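You operate a simulated robot arm through the tools that you are given. There is no shell and no other tool. Be economical: measure what you need, move in short steps, check, and stop when the job is done.

You are at the controls of a simulated robot arm. One attempt, no reset.

JOB
Take the orange block and leave it on top of the small blue case. Then take the brass nut on the top of the low cabinet and put it away in the grey tray under the workbench. Then fetch the white box with the latest date from the top of the low cabinet and set it on the flat blue block. Then put the grey pouch on the long counter. Then close the lower drawer of the low cabinet. Then fetch the binder clip and set it on top of the black block. Then take the brass hook from the top of the grey workbench and leave it on the black pack there. Then open the upper drawer of the low cabinet, take the red block and leave it in the inside of the upper drawer of the low cabinet and shut the drawer again. Then take the small green cap and leave it on top of the grey tube. Then put the red sign on the top of the grey workbench away on the board of the small wall shelf. Then take the yellow filter from the top of the grey workbench and put it on the white card there. Then pull the cards drawer open. Do these in the order given. Set down upright: white box.

The check looks at the end state, three seconds after you hand in, the way a careful person would. Anything else that was tipped, shoved, dropped, spilled or broken makes it a failure. A push-on lid holds only when it is set on centred and level and pressed home; a screw cap is set on level and turned clockwise until tight.

ROBOT AND FRAMES
A 7-joint arm with a three-finger gripper on a trunk, on a base that drives. Base frame: it is fixed to the floor where the robot stands at the start and does not move with it; the origin is under the middle of the robot, x ahead of it, y to its left, z up; the surface under the hand at the start is at about z = 580. Units: mm, rad, N and s.
With the tool pointing down near the work surface it reaches from about 500 to 940 mm from the robot's upright axis, wherever it stands. Its first joint turns from -2.897 to 2.897 rad. Places, roughly: binder clip (4x2x2 cm) [900, -400, 600]; black block [750, -500, 500]; black pack [1000, 0, 750]; board of the small wall shelf (14x30 cm) [-720, -2260, 1000]; brass hook (12x4x2 cm) [1100, -500, 900]; brass nut (3x3x2 cm) [600, -300, 600]; cards drawer [3100, -500, 700]; flat blue block (10x7x2 cm) [700, 100, 600]; grey pouch (13x10x6 cm) [900, 0, 600]; grey tray under the workbench (28x20 cm) [1520, 120, 280]; grey tube (6x6x15 cm) [1200, -700, 900]; inside of the upper drawer of the low cabinet [700, 100, 300]; long counter [3200, 100, 900]; lower drawer of the low cabinet [500, 100, 200]; orange block (5x11x4 cm) [700, -200, 600]; red block [1000, -750, 750]; red sign [1500, 500, 1000]; small blue case [3500, 0, 1000]; small green cap (4x4x3 cm) [1400, -300, 900]; upper drawer of the low cabinet [700, 100, 400]; white box [750, 0, 750]; white card [1250, 1000, 750]; yellow filter (7x7x5 cm) [1300, 800, 900]. Payload 2.69 kg.
Tool frame: the origin (TCP) lies between the finger pads and is the grasp point; the fingertips stand 29 mm ahead of it; z points along the fingers, y is the line along which they close. The gripper opens to 120 mm. The gripper's body begins 78 mm behind the TCP.
Orientation is that of the tool frame in the base frame, as a unit quaternion [x, y, z, w]. With the fingers straight down and closing along the base's y, the tool's x points along the base's -x, its y along +y and its z along -z.

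CONTROLS
- The arm moves only by the tool jog_arm. Its argument "commands" is text: rows parted by semicolons, each of 7 numbers parted by spaces: the finger opening in cm, from 0 to 12, then the shift along the base's x, y, z in units of 50 mm (1.0 is 50 mm), then the turn, a rotation vector about the base's x, y, z in units of 4 degrees (1.0 is 4 degrees). In form: gripper x y z ax ay az; .... A call has 1 to 8 rows; each row shifts and turns the commanded pose from where the row before left it. A call with a number of a shift or a turn outside -1 to 1 is refused whole. A row lasts 0.2 s, in which the tool goes at most 50 mm and 0.15 rad; a call with a longer step from one row to the next is refused whole, and so is a gripper value outside its range. A pose out of reach is approached as far as the arm can. The call stops where the force on the tool passes 40 N (or 10 N more than at its start, if that is more) or the arm is blocked; 0.2 s more then pass. The fingers move at their own pace and stop on an object; they squeeze with about 23 N. The grip force told is the motor's: it shows also when the fingers shut on nothing. Time passes only in rows, and 0.2 s behind the last, so rows that do not move let the fingers close. The reply holds the time, the measured pose of the TCP, the force on the tool along the base axes, the opening and the grip force, in the units named above and with some noise, with the torque about the TCP (base axes, N m) and any sound that the robot's microphone picked up.
- Cameras (640 x 400 px; columns grow to the right, rows downward): "scene" is now at [235.8, 10.6, 1237.6]; the picture's right is [0.14, -0.99, 0.00], its down [-0.72, -0.10, -0.69] and it looks along [0.69, 0.09, -0.72] (base axes); focal length 214 px, centre (320, 200). "wrist" rides on the gripper at [63, 0, -104] in the tool frame; the picture's right is [0.00, 1.00, 0.00], its down [-0.83, 0.00, -0.56] and it looks along [-0.56, 0.00, 0.83] (tool axes); focal length 275 px, centre (320, 200). There is no depth. A picture from a camera that has moved, and an enlarged one, comes with that camera's place and axes in the base frame and with its lens.
- capture(camera): a new picture of that camera. No time passes.
- raise_lower(by): slides the trunk up (or, below 0, down) by that many mm; the arm and the scene camera ride with it, the base frame stays. It gives what a move gives, with no picture.
- drive_base(legs): drives the robot by 1 to 6 legs, each [ahead, left, turn to the left] in mm, mm and rad, along the robot's own axes; the way and the turn of a leg run together, so that a leg with both is an arc; at most 1500 mm and 3.142 rad a leg. The arm and the cameras ride along, it lands a little off, and it stops where it bumps. It gives what a move gives.
- aim_head(pan, tilt): turns the head with the scene camera to pan (to the left, within 1.501 rad either way) and tilt (down, from -0.506 to 1.204), counted from straight ahead of the robot. It gives what a move gives.
- close_up(camera, box): a new picture of the part [left, top, right, bottom] of that camera's present view, enlarged. No time passes.
- hand_in(): hands the job in; it is judged then, once.

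Go step by step. Nothing tells you exact positions but the pictures and the camera data: compare them with the known pose of the tool, close in by small moves and look again before you grip or let go. The budget is 567 turns and 360 pictures, counting those below and the enlarged ones. Unless the task says otherwise, let go and move clear before handing in.

The tools are called after "Request:" by a JSON object that holds its "name" and its "arguments". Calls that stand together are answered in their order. jog_arm: Moves the arm, as the interface text tells. Its arguments: {"type":"object","properties":{"commands":{"type":"string"}},"required":["commands"]} The other tools are called the same way: raise_lower (by) slides the trunk up or down; drive_base (legs) drives the base; aim_head (pan, tilt) turns the head that bears the scene camera; capture (camera) takes a picture; close_up (camera, box) takes an enlarged picture of a part of a camera's view; hand_in () hands the job in.

At the start:

```text
time: 0.0
tcp_pos: [567.7, -82.4, 1076.6]
tool_rot: [0.0, 1.0, 0.0, 0.0]
wrist_force: [-0.9, 0.6, 0.0]
moment: [0.01, 0.02, 0.04]
opening: 120.0
gripper_force: 0.0
trunk travel left (down, up): [-503.0, 111.0]
robot x, y, heading: [-0.2, 0.9, -0.003]
head pan, tilt: [0.136, 0.806]
```

scene: 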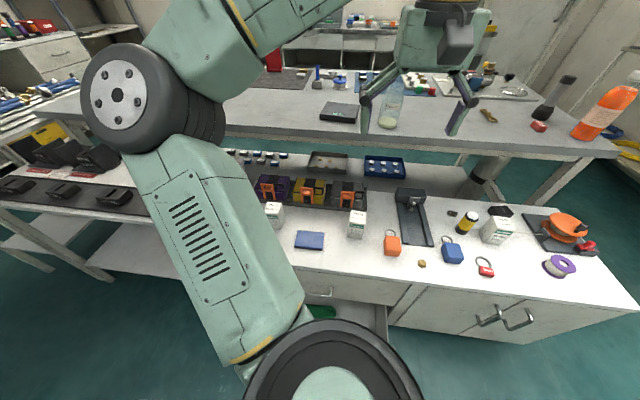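
wrist: 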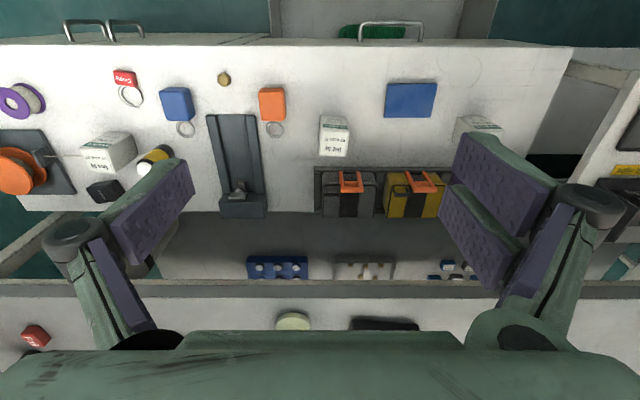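

I see the low cabinet with the orange block, blue blocks, white boxes and the nut on top, and the grey workbench behind it. First I'll take enlarged views to identify the objects.

Request:
{"name": "close_up", "arguments": {"camera": "scene", "box": [220, 140, 420, 265]}}

Request:
{"name": "close_up", "arguments": {"camera": "scene", "box": [380, 180, 620, 330]}}

Request:
{"name": "close_up", "arguments": {"camera": "scene", "box": [240, 40, 640, 160]}}

Request:
{"name": "close_up", "arguments": {"camera": "wrist", "box": [60, 50, 520, 230]}}

```text
3.20 times, centred on (320, 202) of scene
camera zoom: at [235.8, 10.6, 1237.6], right [0.14, -0.99, 0.0], down [-0.72, -0.1, -0.69], along [0.69, 0.09, -0.72], focal length 686 px, centre (320, 192)
```

zoom: 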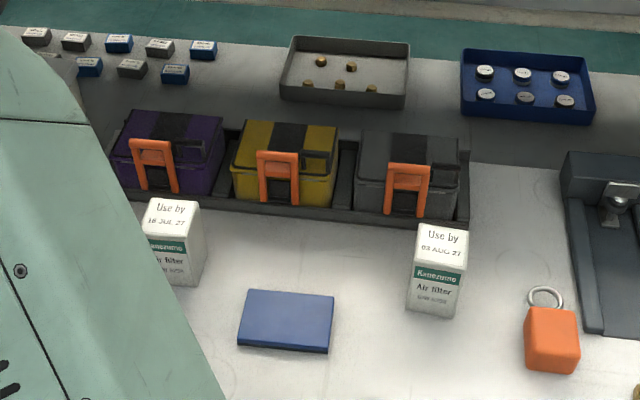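

```text
2.67 times, centred on (500, 255) of scene
camera zoom: at [235.8, 10.6, 1237.6], right [0.14, -0.99, 0.0], down [-0.72, -0.1, -0.69], along [0.69, 0.09, -0.72], focal length 572 px, centre (-160, 53)
```

zoom: 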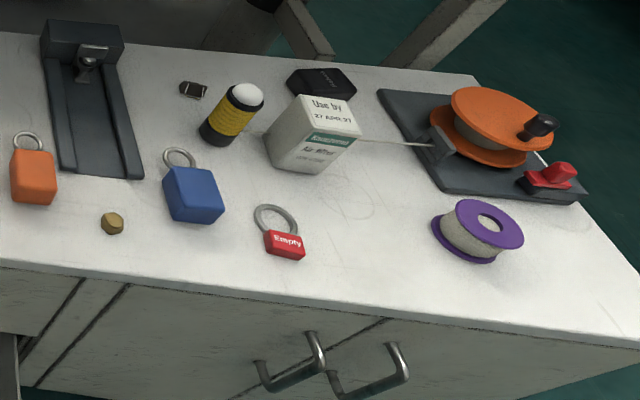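

```text
1.60 times, centred on (440, 100) of scene
camera zoom: at [235.8, 10.6, 1237.6], right [0.14, -0.99, 0.0], down [-0.72, -0.1, -0.69], along [0.69, 0.09, -0.72], focal length 343 px, centre (128, 360)
```

zoom: 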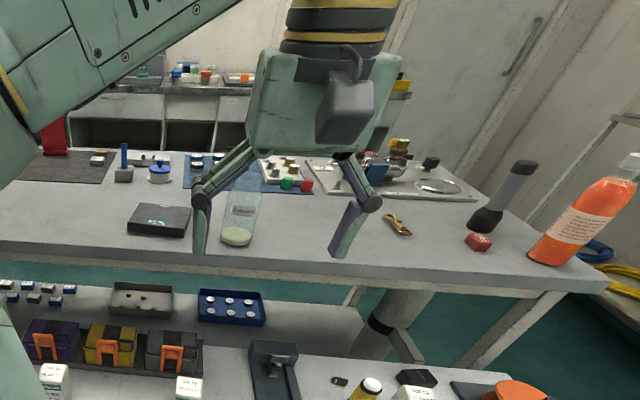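

```text
1.39 times, centred on (290, 140) of wrist
camera zoom: at [504.8, -82.1, 1180.2], right [0.0, 1.0, 0.0], down [0.83, 0.0, 0.56], along [0.56, 0.0, -0.83], focal length 383 px, centre (362, 284)
```

zoom: 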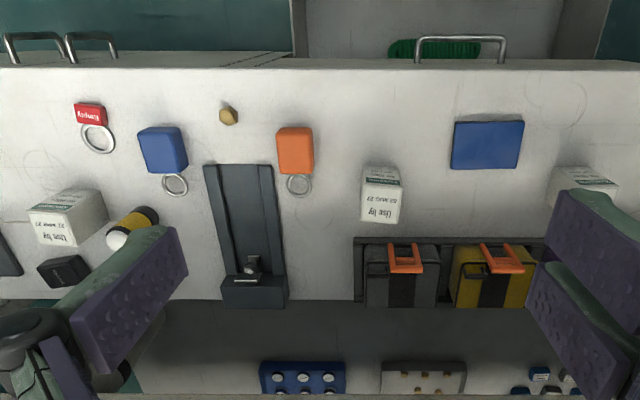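

The middle box reads "03 AUG 27", the right one "27 APR 27", the left one "18 JUL 27" (to confirm). I take the orange block's body to be at about (652,-178); I'll move above it.

Request:
{"name": "jog_arm", "arguments": {"commands": "8 0.24 -0.272 -0.789 0 0 0;8 0.24 -0.272 -0.789 0 0 0;8 0.24 -0.272 -0.789 0 0 0;8 0.24 -0.272 -0.789 0 0 0;8 0.24 -0.272 -0.789 0 0 0;8 0.24 -0.272 -0.789 0 0 0;8 0.24 -0.272 -0.789 0 0 0;8 0 0 0 0 0 0"}}

Request:
{"name": "capture", "arguments": {"camera": "wrist"}}

Request:
{"name": "capture", "arguments": {"camera": "scene"}}

```text
time: 1.8
tcp_pos: [653.2, -177.2, 800.6]
tool_rot: [0.0, 1.0, 0.0, 0.001]
wrist_force: [0.3, 0.2, 0.1]
moment: [-0.02, 0.04, -0.02]
opening: 80.1
gripper_force: 0.0
trunk travel left (down, up): [-503.0, 111.0]
robot x, y, heading: [0.6, 0.5, -0.003]
head pan, tilt: [0.136, 0.806]
```

```text
353 pictures are left
camera wrist: at [589.9, -176.6, 904.0], right [0.0, 1.0, 0.0], down [0.83, 0.0, 0.56], along [0.56, 0.0, -0.83], focal length 275 px, centre (320, 200)
```

wrist: 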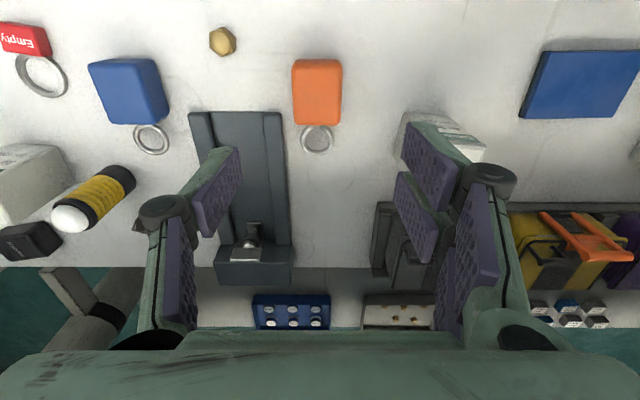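

```text
352 pictures are left
camera scene: at [235.8, 10.6, 1237.6], right [0.14, -0.99, 0.0], down [-0.72, -0.1, -0.69], along [0.69, 0.09, -0.72], focal length 214 px, centre (320, 200)
```

scene: 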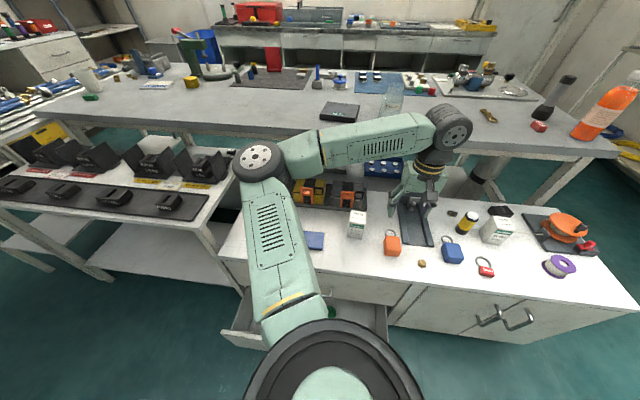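

The orange block is under the hand; its body spans about x 630–690. I'll go down around it and close.

Request:
{"name": "jog_arm", "arguments": {"commands": "7.5 0.02 -0.01 -0.938 0 0 0;7.5 0.02 -0.01 -0.938 0 0 0;7.5 0.02 -0.01 -0.938 0 0 0;7.5 0 -0.01 -0.938 0 0 0;7.5 0 0 0 0 0 0;0 0 0 0 0 0 0;0 0 0 0 0 0 0;0 0 0 0 0 0 0"}}

Request:
{"name": "capture", "arguments": {"camera": "wrist"}}

```text
time: 3.6
tcp_pos: [656.1, -179.9, 611.8]
tool_rot: [-0.001, 1.0, -0.001, 0.0]
wrist_force: [0.2, -2.0, -0.6]
moment: [-0.21, -0.25, -0.01]
opening: 49.9
gripper_force: 22.6
trunk travel left (down, up): [-503.0, 111.0]
robot x, y, heading: [-3.5, -1.5, -0.001]
head pan, tilt: [0.136, 0.806]
```

```text
351 pictures are left
camera wrist: at [592.9, -179.5, 715.4], right [0.0, 1.0, 0.0], down [0.83, 0.0, 0.56], along [0.56, 0.0, -0.83], focal length 275 px, centre (320, 200)
```

wrist: 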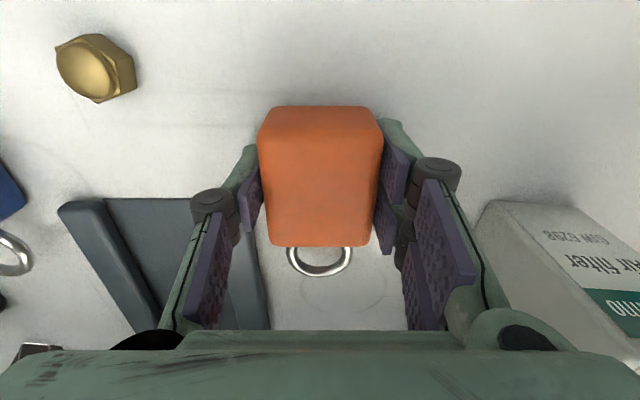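

The block is gripped. I'll lift it clear and look around the room for a route to the long counter.

Request:
{"name": "jog_arm", "arguments": {"commands": "0 0 0 0.95 0 0 0;0 0 0 0.95 0 0 0;0 0 0 0.95 0 0 0;0 0 0 0.95 0 0 0;0 0 0 0.95 0 0 0;0 0 0 0.95 0 0 0;0 0 0 0.95 0 0 0;0 0 0 0.95 0 0 0"}}

Request:
{"name": "aim_head", "arguments": {"pan": 0, "tilt": 0.25}}

Request:
{"name": "capture", "arguments": {"camera": "scene"}}

Request:
{"name": "aim_head", "arguments": {"pan": 1.2, "tilt": 0.4}}

Request:
{"name": "capture", "arguments": {"camera": "scene"}}

Request:
{"name": "aim_head", "arguments": {"pan": -1.2, "tilt": 0.4}}

Request:
{"name": "capture", "arguments": {"camera": "scene"}}

```text
time: 5.4
tcp_pos: [653.4, -181.0, 991.7]
tool_rot: [0.0, 1.0, 0.0, 0.0]
wrist_force: [0.3, -0.2, -14.1]
moment: [0.0, 0.06, 0.01]
opening: 49.6
gripper_force: 23.0
trunk travel left (down, up): [-503.0, 111.0]
robot x, y, heading: [-5.6, 0.6, -0.0]
head pan, tilt: [0.136, 0.806]
```

```text
time: 6.4
tcp_pos: [654.8, -180.5, 991.5]
tool_rot: [0.0, 1.0, 0.0, -0.001]
wrist_force: [-1.5, -0.3, -12.6]
moment: [-0.04, 0.03, 0.01]
opening: 50.0
gripper_force: 23.2
trunk travel left (down, up): [-503.0, 111.0]
robot x, y, heading: [-0.6, -4.2, -0.0]
head pan, tilt: [0.0, 0.25]
```

```text
350 pictures are left
camera scene: at [250.5, -0.5, 1287.0], right [0.0, -1.0, 0.0], down [-0.25, 0.0, -0.97], along [0.97, 0.0, -0.25], focal length 214 px, centre (320, 200)
```

scene: 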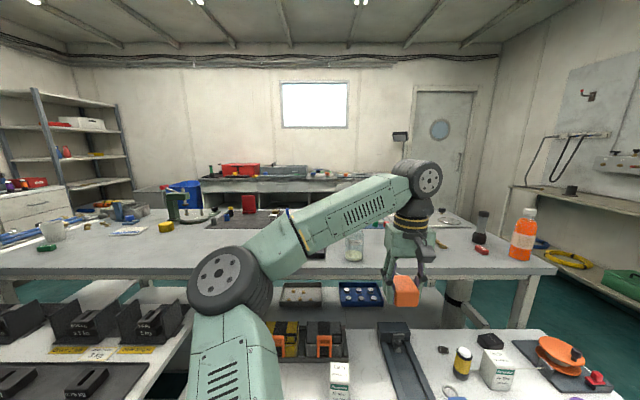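

```text
time: 7.8
tcp_pos: [653.6, -180.7, 991.0]
tool_rot: [0.0, 1.0, 0.0, -0.001]
wrist_force: [0.6, 0.4, -13.0]
moment: [0.03, 0.04, 0.0]
opening: 49.8
gripper_force: 22.8
trunk travel left (down, up): [-503.0, 111.0]
robot x, y, heading: [-0.3, -1.7, 0.0]
head pan, tilt: [1.201, 0.4]
```

```text
349 pictures are left
camera scene: at [190.7, 85.8, 1273.2], right [0.93, -0.36, 0.0], down [-0.14, -0.36, -0.92], along [0.33, 0.86, -0.39], focal length 214 px, centre (320, 200)
```

scene: 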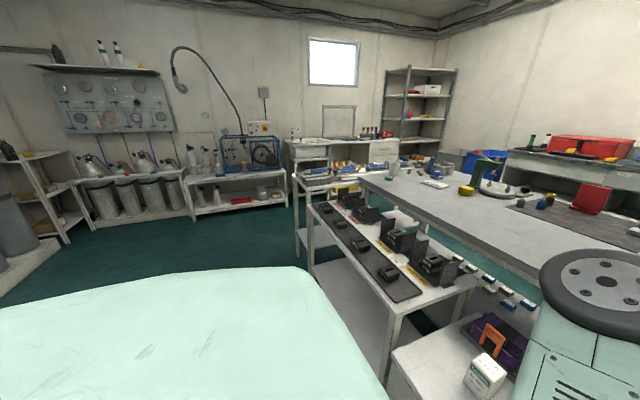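

```text
time: 10.0
tcp_pos: [653.1, -180.0, 991.2]
tool_rot: [0.0, 1.0, 0.0, 0.0]
wrist_force: [-1.2, 0.2, -12.7]
moment: [0.01, 0.05, 0.01]
opening: 50.0
gripper_force: 23.0
trunk travel left (down, up): [-503.0, 111.0]
robot x, y, heading: [1.0, -0.1, 0.003]
head pan, tilt: [-1.201, 0.4]
```

```text
348 pictures are left
camera scene: at [190.6, -86.9, 1273.1], right [-0.93, -0.36, 0.0], down [-0.14, 0.36, -0.92], along [0.33, -0.86, -0.39], focal length 214 px, centre (320, 200)
```

scene: 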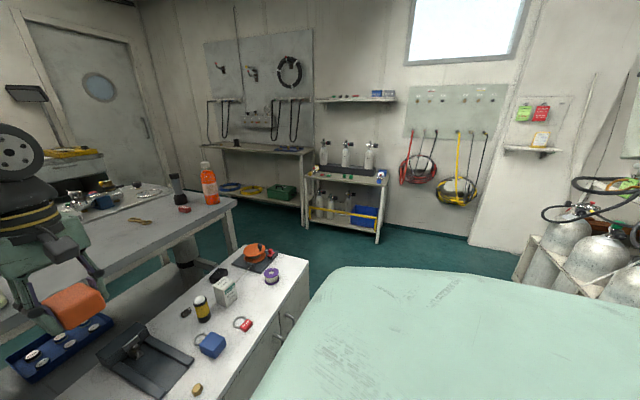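

The workbench blocks the direct way. I'll go round its right end, through the gap at about y=-1450, sideways first and then look.

Request:
{"name": "drive_base", "arguments": {"legs": [[-50, -1450, 0]]}}

Request:
{"name": "aim_head", "arguments": {"pan": 0, "tilt": 0.5}}

Request:
{"name": "capture", "arguments": {"camera": "scene"}}

```text
time: 21.3
tcp_pos: [614.9, -1617.2, 991.5]
tool_rot: [-0.005, 1.0, 0.0, -0.001]
wrist_force: [-0.7, -0.2, -12.9]
moment: [-0.01, 0.03, 0.0]
opening: 49.9
gripper_force: 22.7
trunk travel left (down, up): [-503.0, 111.0]
robot x, y, heading: [-40.3, -1441.3, 0.013]
head pan, tilt: [-1.201, 0.4]
```

```text
time: 22.7
tcp_pos: [614.3, -1616.4, 990.9]
tool_rot: [-0.005, 1.0, 0.0, -0.001]
wrist_force: [0.1, -0.7, -13.5]
moment: [0.0, 0.11, 0.01]
opening: 49.9
gripper_force: 23.5
trunk travel left (down, up): [-503.0, 111.0]
robot x, y, heading: [-42.7, -1446.6, 0.009]
head pan, tilt: [0.0, 0.499]
```

```text
347 pictures are left
camera scene: at [206.9, -1442.3, 1264.0], right [0.01, -1.0, 0.0], down [-0.48, 0.0, -0.88], along [0.88, 0.01, -0.48], focal length 214 px, centre (320, 200)
```

scene: 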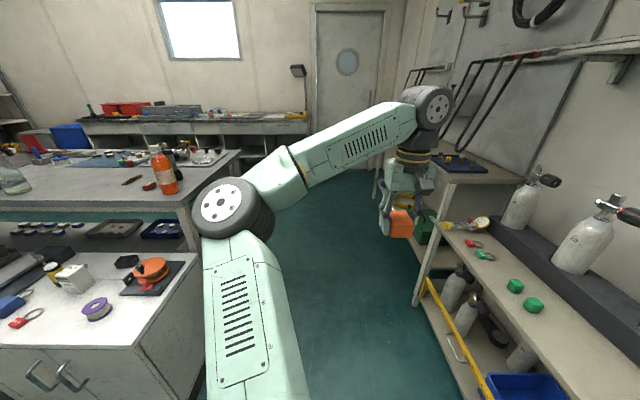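

The aisle is clear ahead. I'll drive forward past the workbench and look again.

Request:
{"name": "drive_base", "arguments": {"legs": [[1400, -40, -0.01], [1020, 0, 0]]}}

Request:
{"name": "aim_head", "arguments": {"pan": 0.8, "tilt": 0.5}}

Request:
{"name": "capture", "arguments": {"camera": "scene"}}

```text
time: 34.6
tcp_pos: [3045.0, -1639.1, 990.8]
tool_rot: [-0.002, 1.0, 0.0, -0.001]
wrist_force: [-0.2, -0.4, -12.0]
moment: [0.01, 0.07, 0.02]
opening: 49.8
gripper_force: 23.0
trunk travel left (down, up): [-503.0, 111.0]
robot x, y, heading: [2390.8, -1463.9, 0.005]
head pan, tilt: [0.0, 0.499]
```

```text
time: 35.8
tcp_pos: [3042.9, -1640.1, 990.5]
tool_rot: [-0.002, 1.0, 0.0, -0.001]
wrist_force: [0.4, -0.8, -13.0]
moment: [-0.01, 0.05, 0.0]
opening: 49.6
gripper_force: 23.3
trunk travel left (down, up): [-503.0, 111.0]
robot x, y, heading: [2392.5, -1460.4, 0.004]
head pan, tilt: [0.799, 0.499]
```

```text
346 pictures are left
camera scene: at [2610.0, -1397.2, 1264.0], right [0.72, -0.69, 0.0], down [-0.33, -0.34, -0.88], along [0.61, 0.63, -0.48], focal length 214 px, centre (320, 200)
```

scene: 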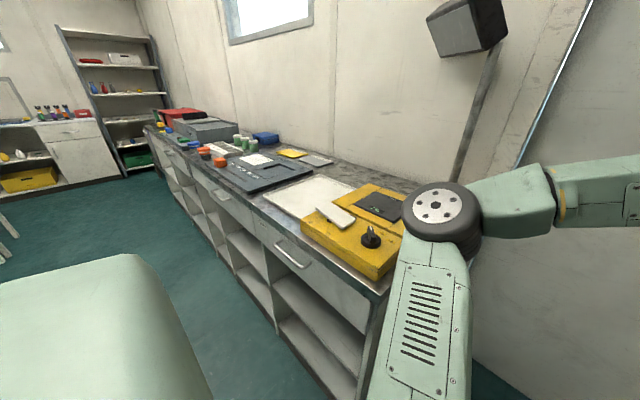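

The long counter runs along the left ahead, with its front edge at about x=2940. I'll raise the hand well above it and slide left.

Request:
{"name": "jog_arm", "arguments": {"commands": "0 -0.3 0 0.9 0 0 0;0 -0.3 0 0.9 0 0 0;0 -0.3 0 0.9 0 0 0;0 -0.3 0 0.9 0 0 0;0 0 0 0 0 0 0"}}

Request:
{"name": "drive_base", "arguments": {"legs": [[0, 1450, 0]]}}

Request:
{"name": "aim_head", "arguments": {"pan": 0, "tilt": 0.5}}

Request:
{"name": "capture", "arguments": {"camera": "scene"}}

```text
time: 37.0
tcp_pos: [2973.9, -1636.6, 1079.6]
tool_rot: [-0.002, 1.0, -0.004, 0.001]
wrist_force: [0.7, -0.2, -12.5]
moment: [-0.01, 0.06, -0.01]
opening: 49.8
gripper_force: 22.4
out of reach, approached as far as the arm can: row 2, 3, 4
trunk travel left (down, up): [-503.0, 111.0]
robot x, y, heading: [2389.1, -1465.5, 0.011]
head pan, tilt: [0.799, 0.499]
```

```text
time: 48.3
tcp_pos: [2958.2, -185.7, 1079.8]
tool_rot: [-0.013, 1.0, -0.004, 0.0]
wrist_force: [-1.1, 0.4, -13.3]
moment: [-0.01, 0.08, -0.02]
opening: 49.6
gripper_force: 23.3
trunk travel left (down, up): [-503.0, 111.0]
robot x, y, heading: [2370.2, -26.7, 0.024]
head pan, tilt: [0.799, 0.499]
```

```text
time: 49.4
tcp_pos: [2956.4, -186.2, 1079.7]
tool_rot: [-0.011, 1.0, -0.004, 0.001]
wrist_force: [-0.2, 0.3, -13.2]
moment: [0.0, 0.09, 0.04]
opening: 50.0
gripper_force: 23.0
trunk travel left (down, up): [-503.0, 111.0]
robot x, y, heading: [2368.4, -21.6, 0.023]
head pan, tilt: [0.0, 0.499]
```

```text
345 pictures are left
camera scene: at [2616.9, -18.1, 1264.0], right [0.02, -1.0, 0.0], down [-0.48, -0.01, -0.88], along [0.88, 0.02, -0.48], focal length 214 px, centre (320, 200)
```

scene: 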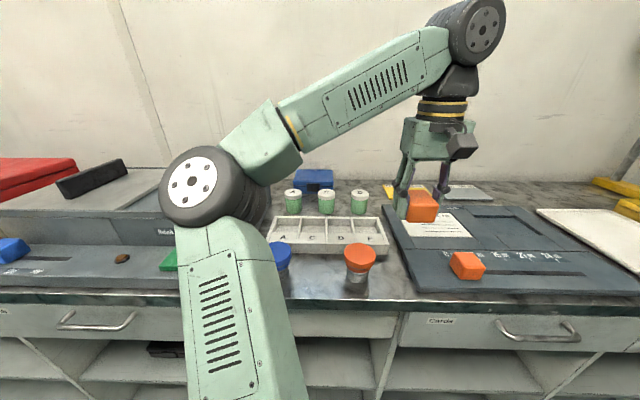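

The small blue case stands behind the green cups. I'll enlarge it and triangulate.

Request:
{"name": "close_up", "arguments": {"camera": "scene", "box": [240, 150, 400, 250]}}

Request:
{"name": "capture", "arguments": {"camera": "wrist"}}

```text
4.00 times, centred on (320, 200) of scene
camera zoom: at [2616.9, -18.1, 1264.0], right [0.02, -1.0, 0.0], down [-0.48, -0.01, -0.88], along [0.88, 0.02, -0.48], focal length 858 px, centre (320, 200)
```

zoom: 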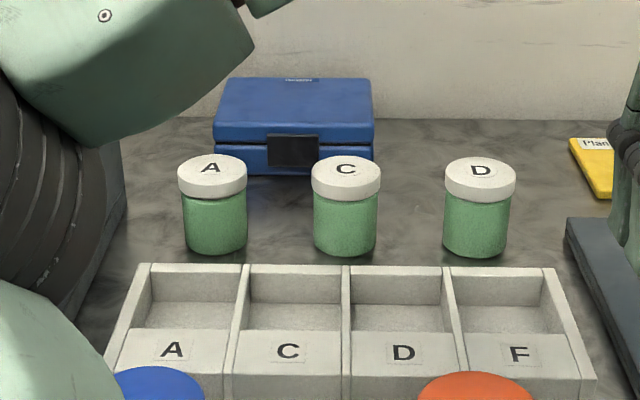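

```text
343 pictures are left
camera wrist: at [2893.7, -186.4, 1183.7], right [-0.03, 1.0, -0.01], down [0.83, 0.03, 0.56], along [0.56, 0.01, -0.83], focal length 275 px, centre (320, 200)
```

wrist: 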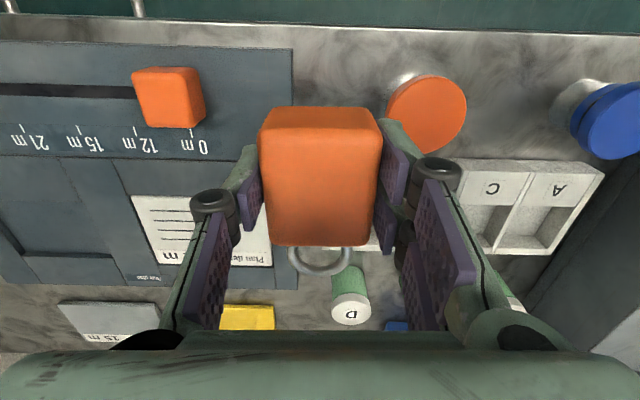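

The case top is at about z≈935, centred near (3430, 20). I need to get closer, so I'll look down to see how much room the base has before the counter.

Request:
{"name": "aim_head", "arguments": {"pan": -0.5, "tilt": 1.204}}

Request:
{"name": "capture", "arguments": {"camera": "scene"}}

```text
time: 50.5
tcp_pos: [2956.5, -185.3, 1079.7]
tool_rot: [-0.012, 1.0, -0.004, 0.0]
wrist_force: [0.3, -0.7, -13.8]
moment: [0.01, 0.07, 0.03]
opening: 49.8
gripper_force: 23.3
trunk travel left (down, up): [-503.0, 111.0]
robot x, y, heading: [2368.4, -19.8, 0.021]
head pan, tilt: [-0.499, 1.201]
```

```text
342 pictures are left
camera scene: at [2575.7, -45.8, 1210.4], right [-0.46, -0.89, 0.0], down [-0.83, 0.43, -0.36], along [0.32, -0.17, -0.93], focal length 214 px, centre (320, 200)
```

scene: 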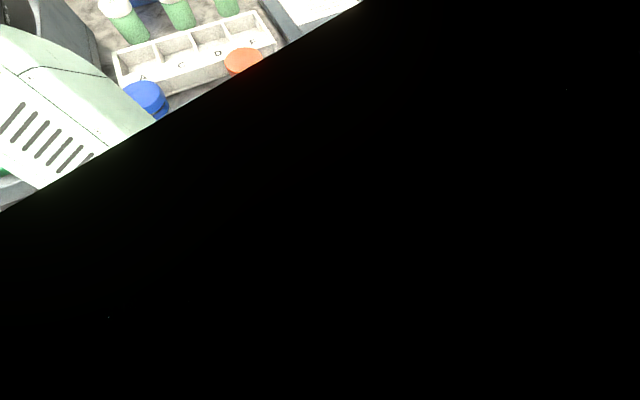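

The head view down is blocked by the robot itself. From the start position I know the front reaches less than 375 mm, so I'll edge forward 125 mm.

Request:
{"name": "drive_base", "arguments": {"legs": [[125, 0, -0.02]]}}

Request:
{"name": "aim_head", "arguments": {"pan": 0, "tilt": 0.5}}

Request:
{"name": "raise_lower", "arguments": {"by": 60}}

Request:
{"name": "jog_arm", "arguments": {"commands": "0 0.9 0.35 0.1 0 0 0;0 0.9 0.35 0.1 0 0 0;0 0.9 0.35 0 0 0 0;0 0.9 0.35 0 0 0 0;0 0.9 0.35 0 0 0 0;0 0 0 0 0 0 0"}}

Request:
{"name": "capture", "arguments": {"camera": "wrist"}}

Request:
{"name": "capture", "arguments": {"camera": "scene"}}

```text
time: 51.8
tcp_pos: [3076.9, -197.4, 1079.8]
tool_rot: [-0.001, 1.0, -0.004, 0.0]
wrist_force: [1.7, 0.8, -12.5]
moment: [0.0, 0.09, 0.01]
opening: 49.5
gripper_force: 23.0
trunk travel left (down, up): [-503.0, 111.0]
robot x, y, heading: [2492.6, -23.0, 0.003]
head pan, tilt: [-0.499, 1.201]
```

```text
time: 52.8
tcp_pos: [3076.1, -197.3, 1080.2]
tool_rot: [-0.001, 1.0, -0.003, 0.0]
wrist_force: [-0.9, 0.3, -12.9]
moment: [-0.02, 0.08, -0.04]
opening: 49.8
gripper_force: 23.1
trunk travel left (down, up): [-503.0, 111.0]
robot x, y, heading: [2491.7, -21.0, 0.0]
head pan, tilt: [0.0, 0.499]
```

```text
time: 53.8
tcp_pos: [3076.2, -197.0, 1140.8]
tool_rot: [-0.001, 1.0, -0.004, 0.0]
wrist_force: [0.1, 0.5, -13.4]
moment: [0.03, 0.06, 0.0]
opening: 49.7
gripper_force: 22.9
trunk travel left (down, up): [-563.0, 51.0]
robot x, y, heading: [2493.3, -20.2, 0.003]
head pan, tilt: [0.0, 0.499]
```

```text
time: 55.2
tcp_pos: [3297.9, -106.5, 1119.2]
tool_rot: [-0.001, 1.0, -0.004, 0.001]
wrist_force: [0.2, -0.2, -13.1]
moment: [-0.01, 0.06, 0.03]
opening: 50.0
gripper_force: 22.9
out of reach, approached as far as the arm can: row 1, 2, 4, 5
trunk travel left (down, up): [-563.0, 51.0]
robot x, y, heading: [2489.8, -24.8, -0.001]
head pan, tilt: [0.0, 0.499]
```

```text
341 pictures are left
camera wrist: at [3235.0, -105.7, 1223.2], right [0.0, 1.0, -0.01], down [0.83, 0.01, 0.56], along [0.56, 0.0, -0.83], focal length 275 px, centre (320, 200)
```

wrist: 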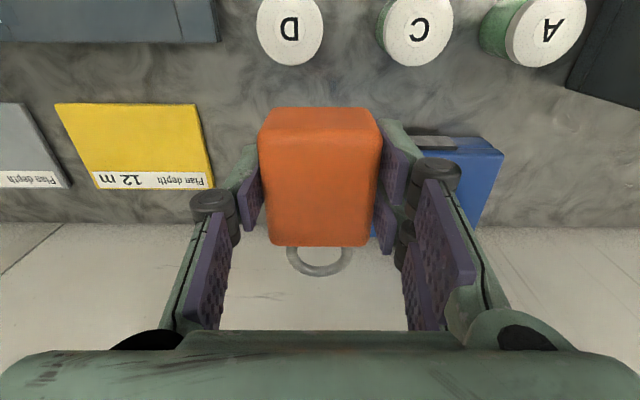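

```text
340 pictures are left
camera scene: at [2739.6, -21.8, 1324.0], right [0.0, -1.0, 0.0], down [-0.48, 0.0, -0.88], along [0.88, 0.0, -0.48], focal length 214 px, centre (320, 200)
```

scene: 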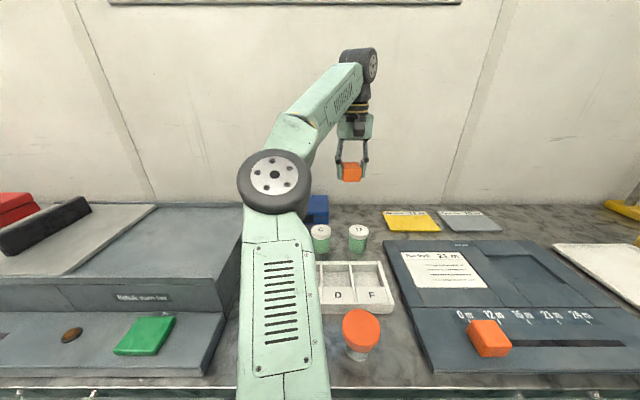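

The wall is at x≈3509 and the case centre at about (3420, 25). I need roughly 50 mm more reach, so I'll raise the trunk and edge forward a little.

Request:
{"name": "raise_lower", "arguments": {"by": 50}}

Request:
{"name": "drive_base", "arguments": {"legs": [[45, 0, 0]]}}

Request:
{"name": "jog_arm", "arguments": {"commands": "0 0.3 0.8 -0.3 0 0 0;0 0.3 0.8 -0.3 0 0 0;0 0.3 0.8 -0.3 0 0 0;0 0 0 0 0 0 0"}}

Request:
{"name": "capture", "arguments": {"camera": "wrist"}}

Request:
{"name": "capture", "arguments": {"camera": "scene"}}

```text
time: 56.1
tcp_pos: [3299.1, -105.8, 1168.4]
tool_rot: [-0.001, 1.0, -0.004, 0.002]
wrist_force: [-0.4, 0.2, -13.7]
moment: [-0.02, 0.09, -0.01]
opening: 49.9
gripper_force: 23.2
trunk travel left (down, up): [-613.0, 1.0]
robot x, y, heading: [2493.6, -20.3, 0.004]
head pan, tilt: [0.0, 0.499]
```

```text
time: 57.0
tcp_pos: [3344.0, -106.7, 1168.2]
tool_rot: [-0.002, 1.0, -0.004, 0.0]
wrist_force: [0.8, 0.6, -13.9]
moment: [0.0, 0.1, 0.0]
opening: 49.8
gripper_force: 23.4
trunk travel left (down, up): [-613.0, 1.0]
robot x, y, heading: [2534.1, -22.6, 0.001]
head pan, tilt: [0.0, 0.499]
```

```text
time: 58.0
tcp_pos: [3387.2, 14.3, 1126.0]
tool_rot: [0.0, 1.0, -0.004, 0.002]
wrist_force: [0.1, -0.2, -13.0]
moment: [0.02, 0.03, 0.01]
opening: 49.8
gripper_force: 23.2
trunk travel left (down, up): [-613.0, 1.0]
robot x, y, heading: [2535.5, -23.1, 0.003]
head pan, tilt: [0.0, 0.499]
```

```text
339 pictures are left
camera wrist: at [3324.4, 14.7, 1229.7], right [-0.01, 1.0, -0.01], down [0.83, 0.01, 0.56], along [0.56, 0.0, -0.83], focal length 275 px, centre (320, 200)
```

wrist: 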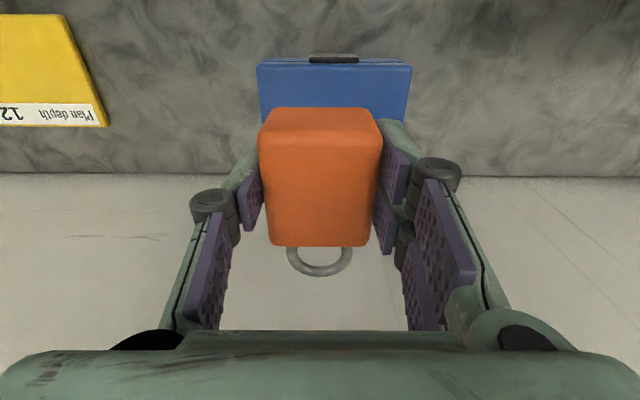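

```text
338 pictures are left
camera scene: at [2784.2, -22.0, 1374.0], right [0.0, -1.0, 0.0], down [-0.48, 0.0, -0.88], along [0.88, 0.0, -0.48], focal length 214 px, centre (320, 200)
```

scene: 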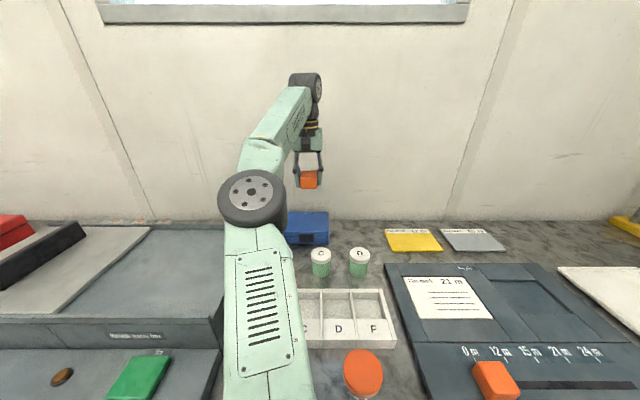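

The case's top front edge is at x≈3365, centred at y≈28. I'll go to (3412, 27) and come down to just above its top.

Request:
{"name": "jog_arm", "arguments": {"commands": "0 0.17 0.085 -0.9 0 0 0;0 0.17 0.085 -0.9 0 0 0;0 0.17 0.085 -0.9 0 0 0;0 0 0 0 0 0 0"}}

Request:
{"name": "capture", "arguments": {"camera": "wrist"}}

Request:
{"name": "close_up", "arguments": {"camera": "scene", "box": [240, 160, 400, 260]}}

```text
time: 59.0
tcp_pos: [3415.6, 24.5, 989.0]
tool_rot: [-0.001, 1.0, -0.004, 0.002]
wrist_force: [-0.3, -0.5, -12.2]
moment: [0.0, 0.06, 0.0]
opening: 49.9
gripper_force: 22.9
trunk travel left (down, up): [-613.0, 1.0]
robot x, y, heading: [2538.9, -21.5, 0.001]
head pan, tilt: [0.0, 0.499]
```

```text
337 pictures are left
camera wrist: at [3352.3, 25.4, 1094.0], right [-0.01, 1.0, -0.01], down [0.83, 0.01, 0.56], along [0.56, 0.0, -0.83], focal length 275 px, centre (320, 200)
```

wrist: 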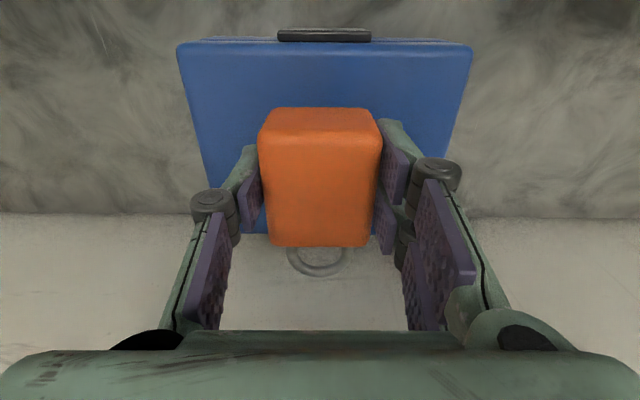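

```text
4.00 times, centred on (320, 210) of scene
camera zoom: at [2784.1, -21.5, 1374.1], right [0.0, -1.0, 0.0], down [-0.48, 0.0, -0.88], along [0.88, 0.0, -0.48], focal length 858 px, centre (320, 160)
```

zoom: 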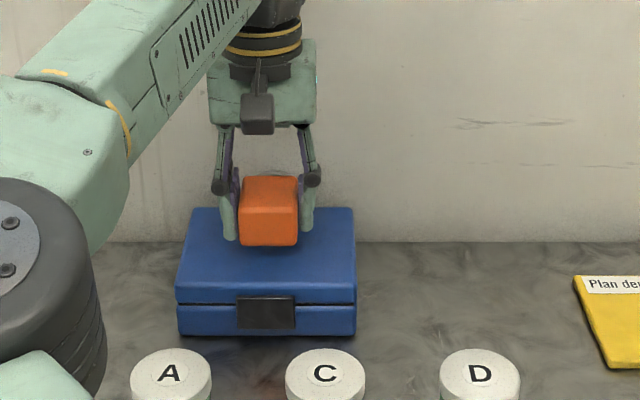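

The block hangs over the case, well placed. I'll lower it gently to contact.

Request:
{"name": "jog_arm", "arguments": {"commands": "0 0 0.02 -0.1 0 0 0;0 0 0.02 -0.1 0 0 0;0 0 0 -0.1 0 0 0;0 0 0 0 0 0 0"}}

Request:
{"name": "close_up", "arguments": {"camera": "scene", "box": [270, 190, 350, 240]}}

```text
time: 60.0
tcp_pos: [3415.2, 26.9, 972.8]
tool_rot: [-0.002, 1.0, -0.004, 0.002]
wrist_force: [0.1, 0.5, -12.6]
moment: [0.0, 0.07, -0.01]
opening: 49.7
gripper_force: 23.2
trunk travel left (down, up): [-613.0, 1.0]
robot x, y, heading: [2534.7, -20.8, 0.005]
head pan, tilt: [0.0, 0.499]
```

```text
8.00 times, centred on (310, 215) of scene
camera zoom: at [2784.7, -21.4, 1373.9], right [0.0, -1.0, 0.0], down [-0.48, 0.0, -0.88], along [0.88, 0.0, -0.48], focal length 1716 px, centre (400, 80)
```

zoom: 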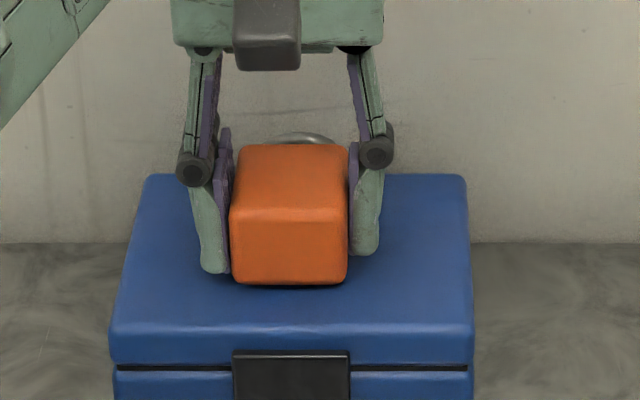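

Request:
{"name": "jog_arm", "arguments": {"commands": "0 0 0 -0.06 0 0 0;0 0 0 -0.06 0 0 0;0 0 0 0 0 0 0"}}

```text
time: 60.9
tcp_pos: [3413.5, 27.9, 970.1]
tool_rot: [-0.001, 1.0, -0.005, 0.004]
wrist_force: [6.7, -0.1, 7.0]
moment: [0.01, 0.37, 0.03]
opening: 49.7
gripper_force: 22.7
trunk travel left (down, up): [-613.0, 1.0]
robot x, y, heading: [2539.9, -20.6, -0.001]
head pan, tilt: [0.0, 0.499]
```

Contact is made (force reversed). I'll let go and lift away.

Request:
{"name": "jog_arm", "arguments": {"commands": "0 0 0 0.04 0 0 0;8 0 0 0 0 0 0;8 0 0 0 0 0 0;8 0 0 0 0 0 0;8 0 0 0.6 0 0 0;8 0 0 0.9 0 0 0;8 0 0 0.9 0 0 0;8 0 0 0 0 0 0"}}

Request:
{"name": "close_up", "arguments": {"camera": "scene", "box": [240, 160, 400, 260]}}

```text
time: 62.6
tcp_pos: [3414.2, 30.1, 1090.0]
tool_rot: [-0.001, 1.0, -0.004, 0.001]
wrist_force: [0.6, 1.0, 0.0]
moment: [0.01, -0.01, -0.04]
opening: 80.2
gripper_force: 0.0
trunk travel left (down, up): [-613.0, 1.0]
robot x, y, heading: [2535.4, -22.5, 0.004]
head pan, tilt: [0.0, 0.499]
```

```text
4.00 times, centred on (320, 210) of scene
camera zoom: at [2783.5, -21.2, 1374.1], right [0.0, -1.0, 0.0], down [-0.48, 0.0, -0.88], along [0.88, 0.0, -0.48], focal length 858 px, centre (320, 160)
```

zoom: 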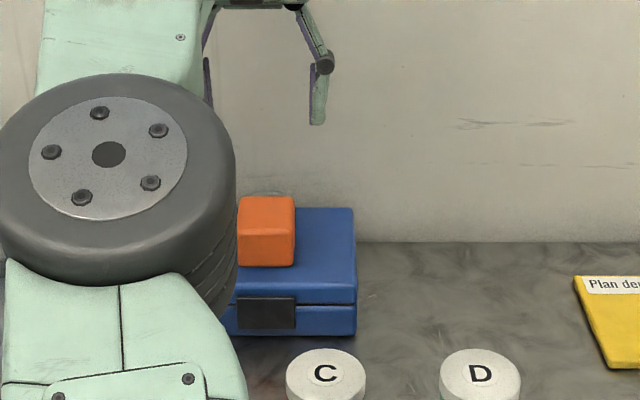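

The orange block rests on the case. Now I retract and drive back to the low cabinet for the nut.

Request:
{"name": "jog_arm", "arguments": {"commands": "8 -0.7 0 0.4 0 0 0;8 -0.9 -0.2 0.2 0 0 0;8 -0.9 -0.4 0 0 0 0;8 -0.9 -0.4 0 0 0 0;8 -0.9 -0.4 0 0 0 0;8 -0.9 -0.4 0 0 0 0;8 0 0 0 0 0 0"}}

Request:
{"name": "drive_base", "arguments": {"legs": [[-150, 0, 0], [0, -1440, 0], [-1240, 0, 0]]}}

```text
time: 64.2
tcp_pos: [3154.0, -60.6, 1119.3]
tool_rot: [-0.002, 1.0, -0.004, 0.001]
wrist_force: [0.8, 0.0, -0.1]
moment: [-0.02, -0.02, -0.05]
opening: 80.3
gripper_force: 0.1
trunk travel left (down, up): [-613.0, 1.0]
robot x, y, heading: [2537.4, -22.4, 0.002]
head pan, tilt: [0.0, 0.499]
```

```text
time: 82.5
tcp_pos: [1757.1, -1515.3, 1118.8]
tool_rot: [-0.003, 1.0, -0.005, 0.002]
wrist_force: [0.0, 0.9, -0.5]
moment: [-0.02, 0.01, 0.04]
opening: 80.2
gripper_force: 0.1
trunk travel left (down, up): [-613.0, 1.0]
robot x, y, heading: [1139.4, -1482.0, 0.006]
head pan, tilt: [0.0, 0.499]
```

Request:
{"name": "drive_base", "arguments": {"legs": [[-1180, 0, 0], [0, 1382, 0]]}}

Request:
{"name": "aim_head", "arguments": {"pan": 0, "tilt": 0.9}}

Request:
{"name": "capture", "arguments": {"camera": "scene"}}

```text
time: 99.0
tcp_pos: [555.5, -124.6, 1118.7]
tool_rot: [-0.016, 1.0, -0.005, 0.002]
wrist_force: [1.0, 0.5, 0.3]
moment: [0.0, 0.02, 0.02]
opening: 80.1
gripper_force: 0.1
trunk travel left (down, up): [-613.0, 1.0]
robot x, y, heading: [-66.5, -107.9, 0.033]
head pan, tilt: [0.0, 0.499]
```

```text
time: 99.9
tcp_pos: [555.0, -125.1, 1118.5]
tool_rot: [-0.016, 1.0, -0.004, 0.001]
wrist_force: [0.5, 0.5, 0.2]
moment: [-0.04, 0.02, 0.0]
opening: 80.0
gripper_force: 0.1
trunk travel left (down, up): [-613.0, 1.0]
robot x, y, heading: [-67.2, -105.4, 0.034]
head pan, tilt: [0.0, 0.901]
```

```text
333 pictures are left
camera scene: at [167.1, -97.9, 1340.4], right [0.03, -1.0, 0.0], down [-0.78, -0.03, -0.62], along [0.62, 0.02, -0.78], focal length 214 px, centre (320, 200)
```

scene: 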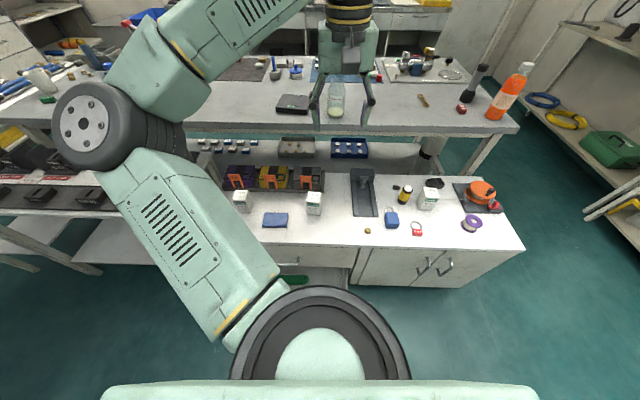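

The nut is at about (610,-278). I'll lower the trunk and move above it.

Request:
{"name": "raise_lower", "arguments": {"by": -110}}

Request:
{"name": "jog_arm", "arguments": {"commands": "6 0.18 -0.51 -0.7 0 0 0;6 0.18 -0.51 -0.7 0 0 0;6 0.18 -0.51 -0.7 0 0 0;6 0.18 -0.51 -0.7 0 0 0;6 0.18 -0.51 -0.7 0 0 0;6 0.18 -0.51 -0.7 0 0 0;6 0 0 0 0 0 0"}}

Request:
{"name": "capture", "arguments": {"camera": "wrist"}}

```text
time: 101.3
tcp_pos: [554.4, -125.2, 1008.5]
tool_rot: [-0.017, 1.0, -0.005, 0.002]
wrist_force: [-0.4, -0.3, 0.5]
moment: [-0.04, -0.02, -0.01]
opening: 79.9
gripper_force: 0.0
trunk travel left (down, up): [-503.0, 111.0]
robot x, y, heading: [-64.6, -106.5, 0.037]
head pan, tilt: [0.0, 0.901]
```

```text
time: 102.9
tcp_pos: [610.9, -277.2, 798.7]
tool_rot: [-0.017, 1.0, -0.005, 0.003]
wrist_force: [-0.6, 0.3, -0.2]
moment: [-0.02, 0.05, 0.01]
opening: 60.0
gripper_force: 0.1
trunk travel left (down, up): [-503.0, 111.0]
robot x, y, heading: [-60.3, -108.0, 0.033]
head pan, tilt: [0.0, 0.901]
```

```text
332 pictures are left
camera wrist: at [547.7, -278.3, 901.6], right [-0.04, 1.0, -0.01], down [0.83, 0.04, 0.56], along [0.56, 0.01, -0.83], focal length 275 px, centre (320, 200)
```

wrist: 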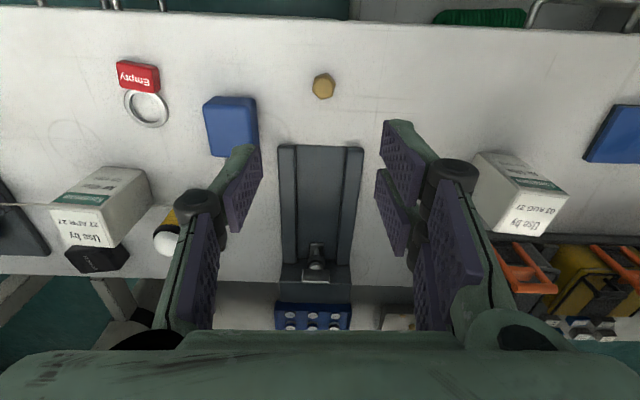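

The nut lies straight below. I'll go down and close on it.

Request:
{"name": "jog_arm", "arguments": {"commands": "6 0 0 -0.93 0 0 0;6 0 0 -0.93 0 0 0;6 0 0 -0.93 0 0 0;6 0 0 -0.93 0 0 0;6 0 0 0 0 0 0"}}

Request:
{"name": "close_up", "arguments": {"camera": "wrist", "box": [200, 60, 440, 260]}}

```text
time: 104.1
tcp_pos: [608.0, -280.2, 613.2]
tool_rot: [-0.016, 1.0, -0.004, 0.002]
wrist_force: [-0.1, -0.5, 0.5]
moment: [0.04, 0.0, 0.0]
opening: 60.4
gripper_force: 0.0
trunk travel left (down, up): [-503.0, 111.0]
robot x, y, heading: [-67.1, -106.8, 0.033]
head pan, tilt: [0.0, 0.901]
```

```text
2.00 times, centred on (320, 160) of wrist
camera zoom: at [544.6, -281.6, 716.1], right [-0.04, 1.0, -0.01], down [0.83, 0.04, 0.56], along [0.56, 0.01, -0.83], focal length 551 px, centre (320, 280)
```

zoom: 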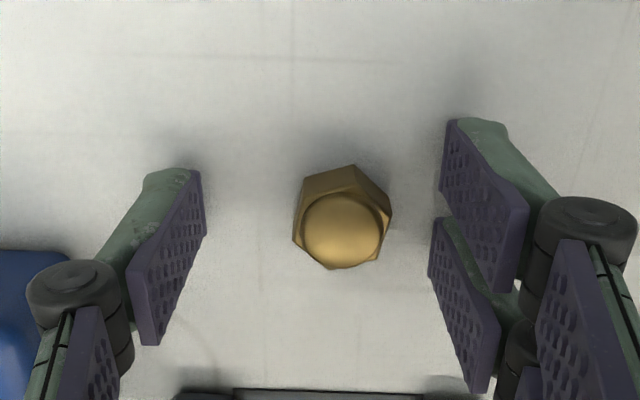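

Request:
{"name": "jog_arm", "arguments": {"commands": "6 0.04 0.09 0 0 0 0;0 0 0 0 0 0 0;0 0 0 0 0 0 0;0 0 0 0 0 0 0;0 0 0 0 0 0 0"}}

Request:
{"name": "close_up", "arguments": {"camera": "wrist", "box": [200, 60, 440, 260]}}

```text
time: 105.3
tcp_pos: [610.0, -275.1, 613.5]
tool_rot: [-0.016, 1.0, -0.004, 0.002]
wrist_force: [0.4, 0.4, -0.9]
moment: [0.02, 0.02, -0.03]
opening: 23.3
gripper_force: 23.2
trunk travel left (down, up): [-503.0, 111.0]
robot x, y, heading: [-63.5, -102.9, 0.03]
head pan, tilt: [0.0, 0.901]
```

```text
2.00 times, centred on (320, 160) of wrist
camera zoom: at [546.8, -276.5, 716.5], right [-0.04, 1.0, -0.01], down [0.83, 0.04, 0.56], along [0.56, 0.01, -0.83], focal length 551 px, centre (320, 280)
```

zoom: 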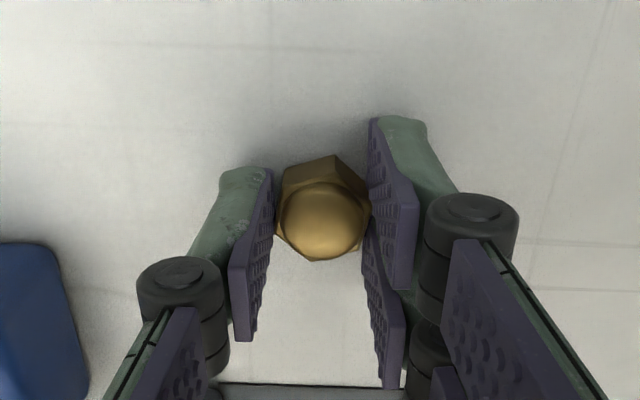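

The nut is held. I'll lift it and drive round to the far side of the workbench, turning to face it.

Request:
{"name": "jog_arm", "arguments": {"commands": "0 0 0 0.95 0 0 0;0 0 0 0.95 0 0 0;0 0 0 0.95 0 0 0;0 0 0 0.95 0 0 0;0 0 0 0.95 0 0 0;0 0 0 0.95 0 0 0;0 0 0 0.95 0 0 0;0 0 0.5 0.8 0 0 0"}}

Request:
{"name": "drive_base", "arguments": {"legs": [[20, -1370, -0.03], [1300, 0, 0], [1170, 0, 0], [0, 0, 1.57]]}}

Request:
{"name": "aim_head", "arguments": {"pan": 0.3, "tilt": 0.5}}

Request:
{"name": "capture", "arguments": {"camera": "scene"}}

```text
time: 107.1
tcp_pos: [612.6, -247.3, 988.4]
tool_rot: [-0.016, 1.0, -0.005, 0.002]
wrist_force: [0.2, -0.6, -0.7]
moment: [0.02, -0.02, 0.0]
opening: 23.4
gripper_force: 22.8
trunk travel left (down, up): [-503.0, 111.0]
robot x, y, heading: [-63.3, -109.1, 0.032]
head pan, tilt: [0.0, 0.901]
```

```text
time: 133.4
tcp_pos: [2625.1, -738.6, 987.2]
tool_rot: [0.71, -0.704, 0.001, -0.004]
wrist_force: [-0.4, 0.3, -0.7]
moment: [0.02, -0.01, 0.01]
opening: 22.7
gripper_force: 22.7
trunk travel left (down, up): [-503.0, 111.0]
robot x, y, heading: [2468.7, -1410.3, 1.577]
head pan, tilt: [0.0, 0.901]
```

```text
time: 134.3
tcp_pos: [2625.9, -738.1, 987.1]
tool_rot: [0.71, -0.704, 0.002, -0.005]
wrist_force: [-0.6, 0.1, -0.8]
moment: [0.01, 0.0, -0.01]
opening: 22.8
gripper_force: 23.2
trunk travel left (down, up): [-503.0, 111.0]
robot x, y, heading: [2465.7, -1410.0, 1.571]
head pan, tilt: [0.3, 0.499]
```

```text
329 pictures are left
camera scene: at [2437.0, -1168.2, 1264.1], right [0.95, 0.3, 0.0], down [0.14, -0.46, -0.88], along [-0.26, 0.84, -0.48], focal length 214 px, centre (320, 200)
```

scene: 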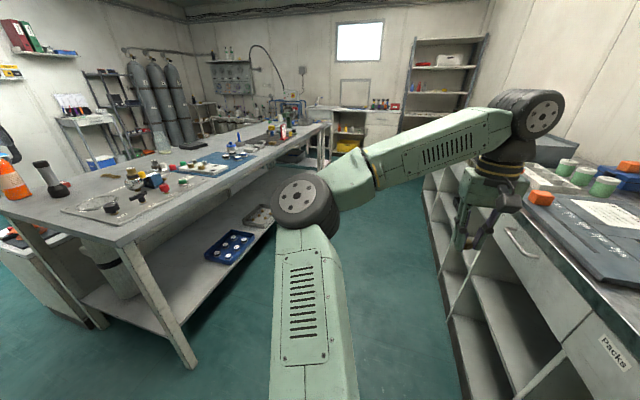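

The workbench's lower shelf with the two trays is visible from this side. I'll go ahead, then turn to face it.

Request:
{"name": "drive_base", "arguments": {"legs": [[1400, 0, 0], [130, 60, 0], [0, 0, 1.571]]}}

Request:
{"name": "aim_head", "arguments": {"pan": 0, "tilt": 0.6}}

Request:
{"name": "capture", "arguments": {"camera": "scene"}}

Request:
{"name": "capture", "arguments": {"camera": "wrist"}}

```text
time: 146.1
tcp_pos: [1716.5, 292.4, 988.2]
tool_rot: [1.0, -0.006, -0.002, -0.005]
wrist_force: [-0.6, -0.4, -1.1]
moment: [-0.01, -0.01, 0.02]
opening: 22.6
gripper_force: 23.2
trunk travel left (down, up): [-503.0, 111.0]
robot x, y, heading: [2387.9, 119.0, 3.131]
head pan, tilt: [0.3, 0.499]
```

```text
time: 146.9
tcp_pos: [1717.4, 292.9, 986.6]
tool_rot: [1.0, -0.005, -0.002, -0.005]
wrist_force: [0.4, -0.5, -0.5]
moment: [-0.02, -0.02, 0.0]
opening: 22.5
gripper_force: 23.1
trunk travel left (down, up): [-503.0, 111.0]
robot x, y, heading: [2383.8, 120.2, 3.135]
head pan, tilt: [0.0, 0.6]
```

```text
328 pictures are left
camera scene: at [2142.7, 122.6, 1255.1], right [0.01, 1.0, 0.0], down [0.56, 0.0, -0.83], along [-0.83, 0.01, -0.56], focal length 214 px, centre (320, 200)
```

scene: 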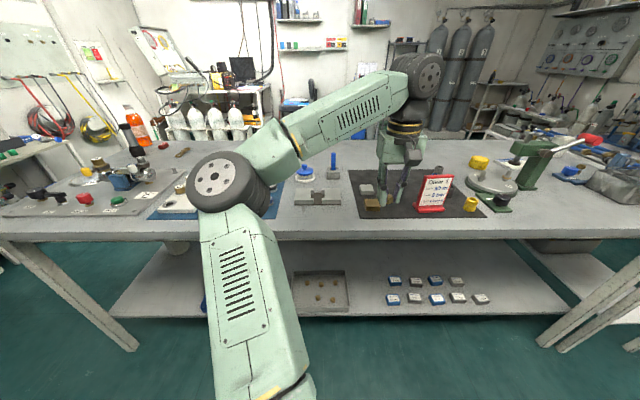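

```text
327 pictures are left
camera wrist: at [1780.0, 291.1, 1090.6], right [-0.01, -1.0, -0.01], down [-0.83, 0.0, 0.56], along [-0.56, 0.01, -0.83], focal length 275 px, centre (320, 200)
```

wrist: 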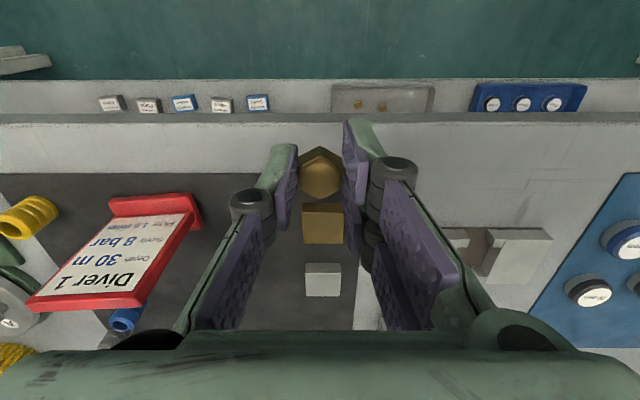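

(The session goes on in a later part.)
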